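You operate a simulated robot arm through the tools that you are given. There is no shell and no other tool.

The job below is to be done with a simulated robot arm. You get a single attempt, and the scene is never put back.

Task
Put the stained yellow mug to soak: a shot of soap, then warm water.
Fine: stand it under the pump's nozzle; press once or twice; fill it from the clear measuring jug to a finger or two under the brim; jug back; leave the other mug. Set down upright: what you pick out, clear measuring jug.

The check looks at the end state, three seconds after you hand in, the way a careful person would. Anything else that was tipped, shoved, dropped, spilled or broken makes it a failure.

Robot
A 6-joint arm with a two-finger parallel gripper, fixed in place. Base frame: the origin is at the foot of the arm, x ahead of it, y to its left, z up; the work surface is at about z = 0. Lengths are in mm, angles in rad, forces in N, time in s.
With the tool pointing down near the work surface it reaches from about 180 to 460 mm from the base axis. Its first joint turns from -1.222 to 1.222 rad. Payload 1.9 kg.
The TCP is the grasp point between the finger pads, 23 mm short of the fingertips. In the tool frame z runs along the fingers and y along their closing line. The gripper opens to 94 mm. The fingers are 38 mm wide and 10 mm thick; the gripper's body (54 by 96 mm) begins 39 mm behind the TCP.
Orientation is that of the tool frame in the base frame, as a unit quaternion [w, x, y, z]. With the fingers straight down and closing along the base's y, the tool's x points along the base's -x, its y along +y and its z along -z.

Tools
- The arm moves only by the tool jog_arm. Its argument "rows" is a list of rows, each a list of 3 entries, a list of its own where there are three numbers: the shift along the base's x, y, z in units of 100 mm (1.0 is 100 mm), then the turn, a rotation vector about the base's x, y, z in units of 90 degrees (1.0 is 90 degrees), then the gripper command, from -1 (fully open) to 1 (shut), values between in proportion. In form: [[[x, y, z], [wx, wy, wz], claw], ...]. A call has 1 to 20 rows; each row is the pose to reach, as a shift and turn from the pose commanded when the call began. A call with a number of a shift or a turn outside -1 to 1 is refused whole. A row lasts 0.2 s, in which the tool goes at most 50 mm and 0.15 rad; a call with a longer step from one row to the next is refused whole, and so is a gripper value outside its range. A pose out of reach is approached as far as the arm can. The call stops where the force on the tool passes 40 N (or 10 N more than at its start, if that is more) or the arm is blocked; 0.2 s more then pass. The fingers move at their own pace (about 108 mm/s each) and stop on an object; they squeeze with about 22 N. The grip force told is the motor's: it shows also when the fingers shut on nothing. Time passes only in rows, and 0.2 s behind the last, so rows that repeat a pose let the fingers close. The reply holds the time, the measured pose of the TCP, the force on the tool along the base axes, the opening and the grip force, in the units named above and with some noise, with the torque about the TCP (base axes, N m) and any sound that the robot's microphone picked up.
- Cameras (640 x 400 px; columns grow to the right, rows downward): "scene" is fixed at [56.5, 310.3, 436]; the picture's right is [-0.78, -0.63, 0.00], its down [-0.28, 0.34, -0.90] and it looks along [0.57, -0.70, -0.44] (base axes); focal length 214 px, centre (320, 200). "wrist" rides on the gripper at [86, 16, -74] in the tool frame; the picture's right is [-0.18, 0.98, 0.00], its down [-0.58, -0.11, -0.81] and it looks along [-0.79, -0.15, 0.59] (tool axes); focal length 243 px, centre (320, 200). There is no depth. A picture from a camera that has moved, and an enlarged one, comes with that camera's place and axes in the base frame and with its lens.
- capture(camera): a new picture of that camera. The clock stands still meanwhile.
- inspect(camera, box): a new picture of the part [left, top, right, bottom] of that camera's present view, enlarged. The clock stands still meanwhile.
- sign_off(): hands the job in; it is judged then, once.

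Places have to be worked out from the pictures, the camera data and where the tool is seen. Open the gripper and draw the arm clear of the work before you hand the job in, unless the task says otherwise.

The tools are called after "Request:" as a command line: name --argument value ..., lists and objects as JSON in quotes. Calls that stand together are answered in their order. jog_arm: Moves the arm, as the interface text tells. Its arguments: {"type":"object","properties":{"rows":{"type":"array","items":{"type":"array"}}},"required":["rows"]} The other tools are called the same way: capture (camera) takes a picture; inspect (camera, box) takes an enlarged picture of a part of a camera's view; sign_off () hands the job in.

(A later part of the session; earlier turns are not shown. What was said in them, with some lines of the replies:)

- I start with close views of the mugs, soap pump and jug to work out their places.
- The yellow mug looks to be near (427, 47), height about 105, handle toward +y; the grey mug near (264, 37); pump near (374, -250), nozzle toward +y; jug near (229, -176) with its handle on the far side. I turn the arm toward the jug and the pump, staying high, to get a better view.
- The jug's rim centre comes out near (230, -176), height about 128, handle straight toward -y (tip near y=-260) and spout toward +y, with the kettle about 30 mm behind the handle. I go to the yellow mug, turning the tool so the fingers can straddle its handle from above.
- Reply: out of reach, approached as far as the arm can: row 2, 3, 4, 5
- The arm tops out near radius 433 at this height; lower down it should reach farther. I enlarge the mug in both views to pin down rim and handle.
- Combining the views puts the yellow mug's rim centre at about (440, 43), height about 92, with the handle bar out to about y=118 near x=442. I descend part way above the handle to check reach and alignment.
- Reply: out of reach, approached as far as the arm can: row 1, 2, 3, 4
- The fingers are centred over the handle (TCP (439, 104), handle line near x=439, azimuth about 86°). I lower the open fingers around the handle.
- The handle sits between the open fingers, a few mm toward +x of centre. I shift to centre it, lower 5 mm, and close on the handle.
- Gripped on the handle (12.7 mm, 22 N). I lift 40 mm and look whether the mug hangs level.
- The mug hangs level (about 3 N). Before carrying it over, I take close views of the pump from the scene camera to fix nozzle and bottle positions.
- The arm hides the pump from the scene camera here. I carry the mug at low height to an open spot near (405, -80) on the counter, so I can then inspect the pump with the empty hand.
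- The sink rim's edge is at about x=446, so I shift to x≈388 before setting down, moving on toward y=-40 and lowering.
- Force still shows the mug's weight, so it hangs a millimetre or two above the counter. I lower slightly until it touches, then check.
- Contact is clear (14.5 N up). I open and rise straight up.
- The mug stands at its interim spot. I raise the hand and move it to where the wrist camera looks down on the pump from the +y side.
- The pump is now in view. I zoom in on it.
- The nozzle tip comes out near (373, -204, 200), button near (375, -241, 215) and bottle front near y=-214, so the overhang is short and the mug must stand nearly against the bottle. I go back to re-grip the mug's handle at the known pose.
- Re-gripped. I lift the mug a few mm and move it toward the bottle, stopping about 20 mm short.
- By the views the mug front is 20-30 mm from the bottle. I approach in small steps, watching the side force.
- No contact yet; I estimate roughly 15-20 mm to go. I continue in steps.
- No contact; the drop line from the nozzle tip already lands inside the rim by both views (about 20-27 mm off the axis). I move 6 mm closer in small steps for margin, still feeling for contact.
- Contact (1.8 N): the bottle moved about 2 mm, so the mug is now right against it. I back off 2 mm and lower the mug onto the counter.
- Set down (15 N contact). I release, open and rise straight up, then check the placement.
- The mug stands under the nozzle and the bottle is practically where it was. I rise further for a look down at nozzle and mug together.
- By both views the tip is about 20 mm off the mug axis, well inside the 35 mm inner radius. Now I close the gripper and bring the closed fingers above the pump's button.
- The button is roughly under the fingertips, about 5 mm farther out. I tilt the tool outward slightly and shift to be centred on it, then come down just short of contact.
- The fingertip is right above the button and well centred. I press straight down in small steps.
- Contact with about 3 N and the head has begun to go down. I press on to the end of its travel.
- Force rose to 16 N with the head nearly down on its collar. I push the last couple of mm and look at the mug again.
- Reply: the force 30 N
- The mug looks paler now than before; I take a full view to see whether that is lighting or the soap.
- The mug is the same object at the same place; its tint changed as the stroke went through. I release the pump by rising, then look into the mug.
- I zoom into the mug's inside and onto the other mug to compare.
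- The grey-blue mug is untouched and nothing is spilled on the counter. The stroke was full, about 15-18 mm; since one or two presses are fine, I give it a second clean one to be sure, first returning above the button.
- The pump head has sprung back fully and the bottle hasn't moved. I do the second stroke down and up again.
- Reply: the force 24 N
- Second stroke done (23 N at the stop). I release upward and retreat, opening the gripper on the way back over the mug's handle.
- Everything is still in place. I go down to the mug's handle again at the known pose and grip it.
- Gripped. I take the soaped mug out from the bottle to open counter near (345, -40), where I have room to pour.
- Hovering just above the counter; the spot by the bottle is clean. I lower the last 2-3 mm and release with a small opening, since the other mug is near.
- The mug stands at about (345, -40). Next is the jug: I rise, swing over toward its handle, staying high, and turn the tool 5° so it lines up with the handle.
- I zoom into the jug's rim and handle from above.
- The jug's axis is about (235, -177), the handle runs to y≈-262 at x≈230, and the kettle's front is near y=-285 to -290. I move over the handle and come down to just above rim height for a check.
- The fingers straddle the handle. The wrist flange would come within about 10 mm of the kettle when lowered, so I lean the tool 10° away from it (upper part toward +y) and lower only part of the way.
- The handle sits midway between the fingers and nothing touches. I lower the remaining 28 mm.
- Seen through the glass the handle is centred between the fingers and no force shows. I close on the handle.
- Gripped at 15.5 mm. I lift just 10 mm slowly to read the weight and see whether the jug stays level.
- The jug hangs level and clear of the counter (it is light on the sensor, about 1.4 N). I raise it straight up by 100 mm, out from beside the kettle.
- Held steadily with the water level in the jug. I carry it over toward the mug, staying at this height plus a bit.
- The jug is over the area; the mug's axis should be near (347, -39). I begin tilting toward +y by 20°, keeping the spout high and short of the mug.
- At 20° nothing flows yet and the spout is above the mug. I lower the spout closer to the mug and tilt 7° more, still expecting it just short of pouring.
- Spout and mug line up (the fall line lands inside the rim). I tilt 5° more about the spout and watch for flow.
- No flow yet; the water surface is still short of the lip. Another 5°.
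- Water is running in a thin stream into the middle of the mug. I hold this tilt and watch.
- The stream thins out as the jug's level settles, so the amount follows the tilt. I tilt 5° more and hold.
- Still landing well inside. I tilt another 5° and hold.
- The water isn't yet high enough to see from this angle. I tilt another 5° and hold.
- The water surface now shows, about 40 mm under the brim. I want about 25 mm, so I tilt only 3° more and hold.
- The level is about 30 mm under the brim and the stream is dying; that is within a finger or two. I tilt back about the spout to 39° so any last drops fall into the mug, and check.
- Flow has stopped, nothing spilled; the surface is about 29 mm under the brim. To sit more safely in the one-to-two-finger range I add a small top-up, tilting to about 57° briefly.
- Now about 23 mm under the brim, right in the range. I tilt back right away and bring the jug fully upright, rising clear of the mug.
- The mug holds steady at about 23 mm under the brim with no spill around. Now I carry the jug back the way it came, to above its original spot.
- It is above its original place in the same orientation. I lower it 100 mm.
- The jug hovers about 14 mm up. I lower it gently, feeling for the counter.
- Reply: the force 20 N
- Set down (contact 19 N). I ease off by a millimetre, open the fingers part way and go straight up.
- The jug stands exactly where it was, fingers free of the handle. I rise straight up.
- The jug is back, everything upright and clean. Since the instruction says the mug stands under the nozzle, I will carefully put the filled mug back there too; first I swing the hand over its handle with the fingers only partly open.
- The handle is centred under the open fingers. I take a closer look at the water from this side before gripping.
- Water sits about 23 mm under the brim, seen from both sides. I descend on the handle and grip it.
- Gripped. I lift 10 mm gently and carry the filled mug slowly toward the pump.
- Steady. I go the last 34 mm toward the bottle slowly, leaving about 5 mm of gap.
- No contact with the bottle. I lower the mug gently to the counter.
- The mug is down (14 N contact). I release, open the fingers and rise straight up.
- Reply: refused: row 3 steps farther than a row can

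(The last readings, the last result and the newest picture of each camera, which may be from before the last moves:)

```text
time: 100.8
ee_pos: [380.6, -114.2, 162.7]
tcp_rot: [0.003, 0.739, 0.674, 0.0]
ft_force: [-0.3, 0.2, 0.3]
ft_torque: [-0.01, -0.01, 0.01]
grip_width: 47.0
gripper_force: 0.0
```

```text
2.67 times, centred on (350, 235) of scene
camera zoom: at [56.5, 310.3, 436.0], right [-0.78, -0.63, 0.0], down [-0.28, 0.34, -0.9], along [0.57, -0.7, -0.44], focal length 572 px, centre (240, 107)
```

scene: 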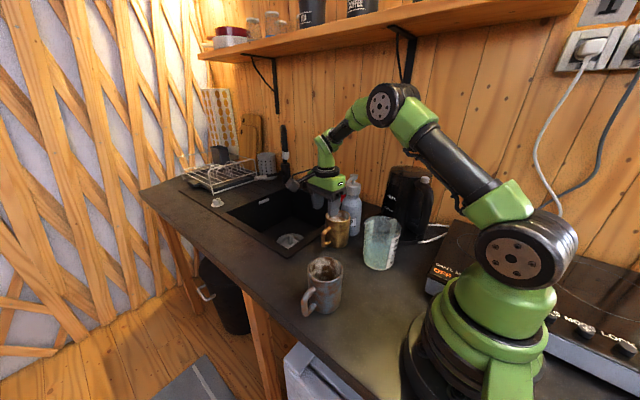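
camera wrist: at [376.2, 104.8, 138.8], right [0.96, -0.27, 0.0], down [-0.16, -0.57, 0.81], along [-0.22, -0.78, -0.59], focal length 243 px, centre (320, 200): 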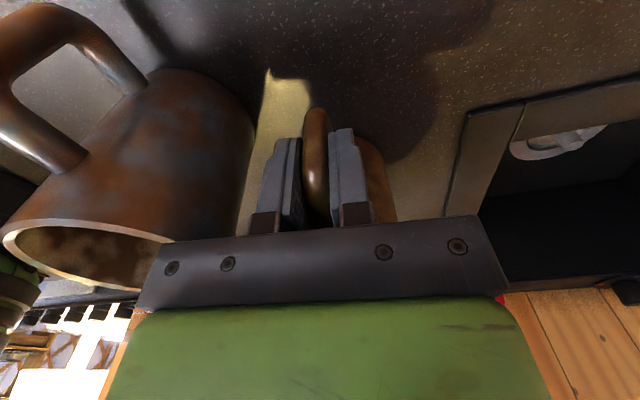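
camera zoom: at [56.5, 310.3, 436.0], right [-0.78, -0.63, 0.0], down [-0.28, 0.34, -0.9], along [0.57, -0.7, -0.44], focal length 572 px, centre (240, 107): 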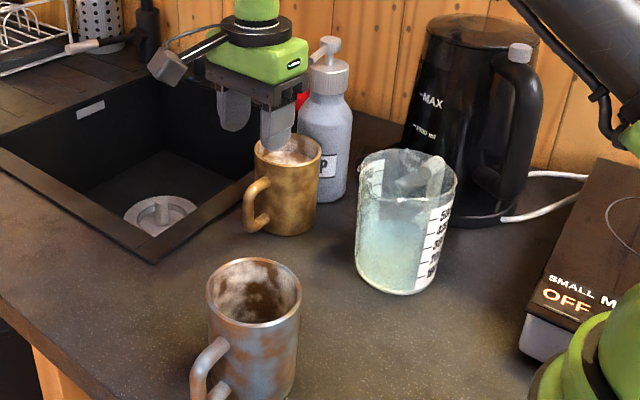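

The second move was refused for too long a step; the mug stands fine under the nozzle. I redo the retreat with shorter steps, up and back, fully opening the gripper.

Request:
jog_arm --rows '[[[0, 0, 0.35], [0, 0, 0], -0.5], [[-0.1, 0.1, 0.7], [0, 0, 0], -1], [[-0.3, 0.3, 1.0], [0, 0, 0.08], -1], [[-0.55, 0.55, 1.0], [0, 0, 0.16], -1], [[-0.8, 0.8, 1.0], [0, 0, 0.24], -1], [[-1.0, 1.0, 1.0], [0, 0, 0.24], -1], [[-1.0, 1.0, 1.0], [0, 0, 0.24], -1]]'

Request:
jog_arm --rows '[[[-0.1, 0.1, 0.3], [0, 0, 0.08], -1], [[-0.2, 0.2, 0.6], [0, 0, 0.16], -1], [[-0.3, 0.3, 0.9], [0, 0, 0.24], -1], [[-0.4, 0.3, 1.0], [0, 0, 0.3], -1], [[-0.4, 0.3, 1.0], [0, 0, 0.3], -1]]'

Request:
capture --camera "scene"

Request:
inspect --camera "scene" --box '[290, 165, 410, 315]'

Request:
inspect --camera "scene" --box '[310, 170, 370, 250]'

```text
time: 102.4
ee_pos: [279.6, -13.7, 261.5]
tcp_rot: [0.002, 0.599, 0.801, -0.001]
ft_force: [-0.7, -0.5, 0.4]
ft_torque: [0.01, 0.02, 0.02]
grip_width: 94.1
gripper_force: 0.0
```

```text
time: 103.6
ee_pos: [240.4, 15.0, 361.7]
tcp_rot: [0.002, 0.395, 0.919, 0.001]
ft_force: [0.5, 0.0, -0.5]
ft_torque: [0.03, 0.03, 0.03]
grip_width: 94.0
gripper_force: 0.0
```

```text
taken
```

scene: 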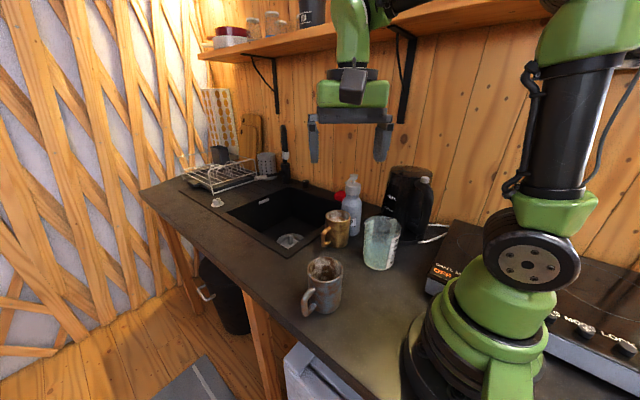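

```text
2.67 times, centred on (350, 240) of scene
camera zoom: at [56.5, 310.3, 436.0], right [-0.78, -0.63, 0.0], down [-0.28, 0.34, -0.9], along [0.57, -0.7, -0.44], focal length 572 px, centre (240, 93)
```

zoom: 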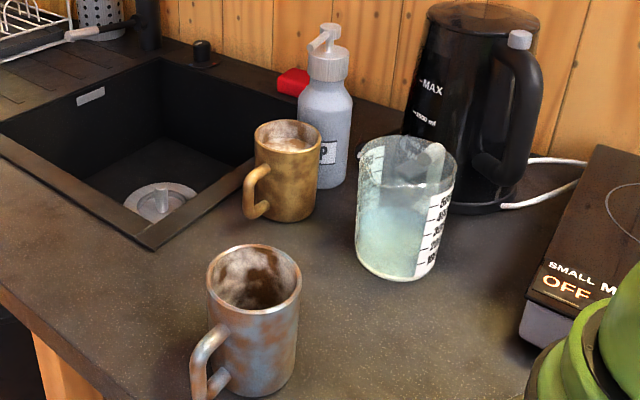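

```text
5.00 times, centred on (340, 210) of scene
camera zoom: at [56.5, 310.3, 436.0], right [-0.78, -0.63, 0.0], down [-0.28, 0.34, -0.9], along [0.57, -0.7, -0.44], focal length 1072 px, centre (220, 150)
```

zoom: 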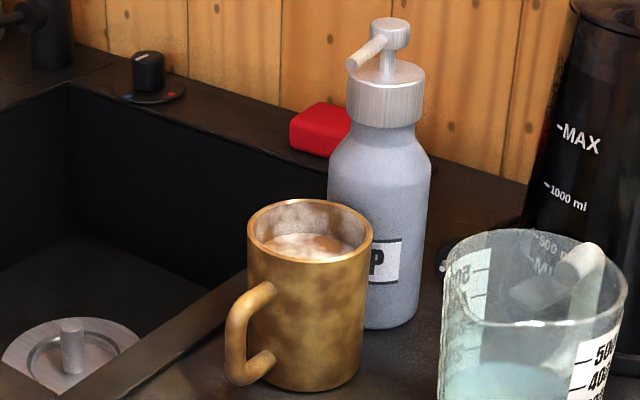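

The mug stands under the nozzle with the water about 23 mm under the brim. The jug is back upright in its place, the other mug, pump and kettle are where they were, and the open gripper is clear of everything. I hand the job in.

Request:
sign_off

```text
The job is handed in.
```

The yellow mug is soaking. It has two presses of soap in it and warm water to about 23 mm under the brim, and it stands upright under the pump's nozzle. I handed the job in and got no verdict back.

- **Soap:** both presses were full strokes with the mug under the nozzle. I never saw the soap itself in the mug, but there was none on the counter.
- **Filling:** there was no room to pour beside the pump, so I moved the mug to open counter and filled it there. Then I carried it, full, back under the nozzle. I saw no spill.
- **Soap bottle:** the mug nudged it by about 2 mm when I first set the mug down beside it. In later pictures it stood where it began.
- **Everything else:** the jug is back on its original spot, upright, with roughly 350 ml left by its scale. I left the grey mug where it was. The gripper is open and the arm is clear of the work.
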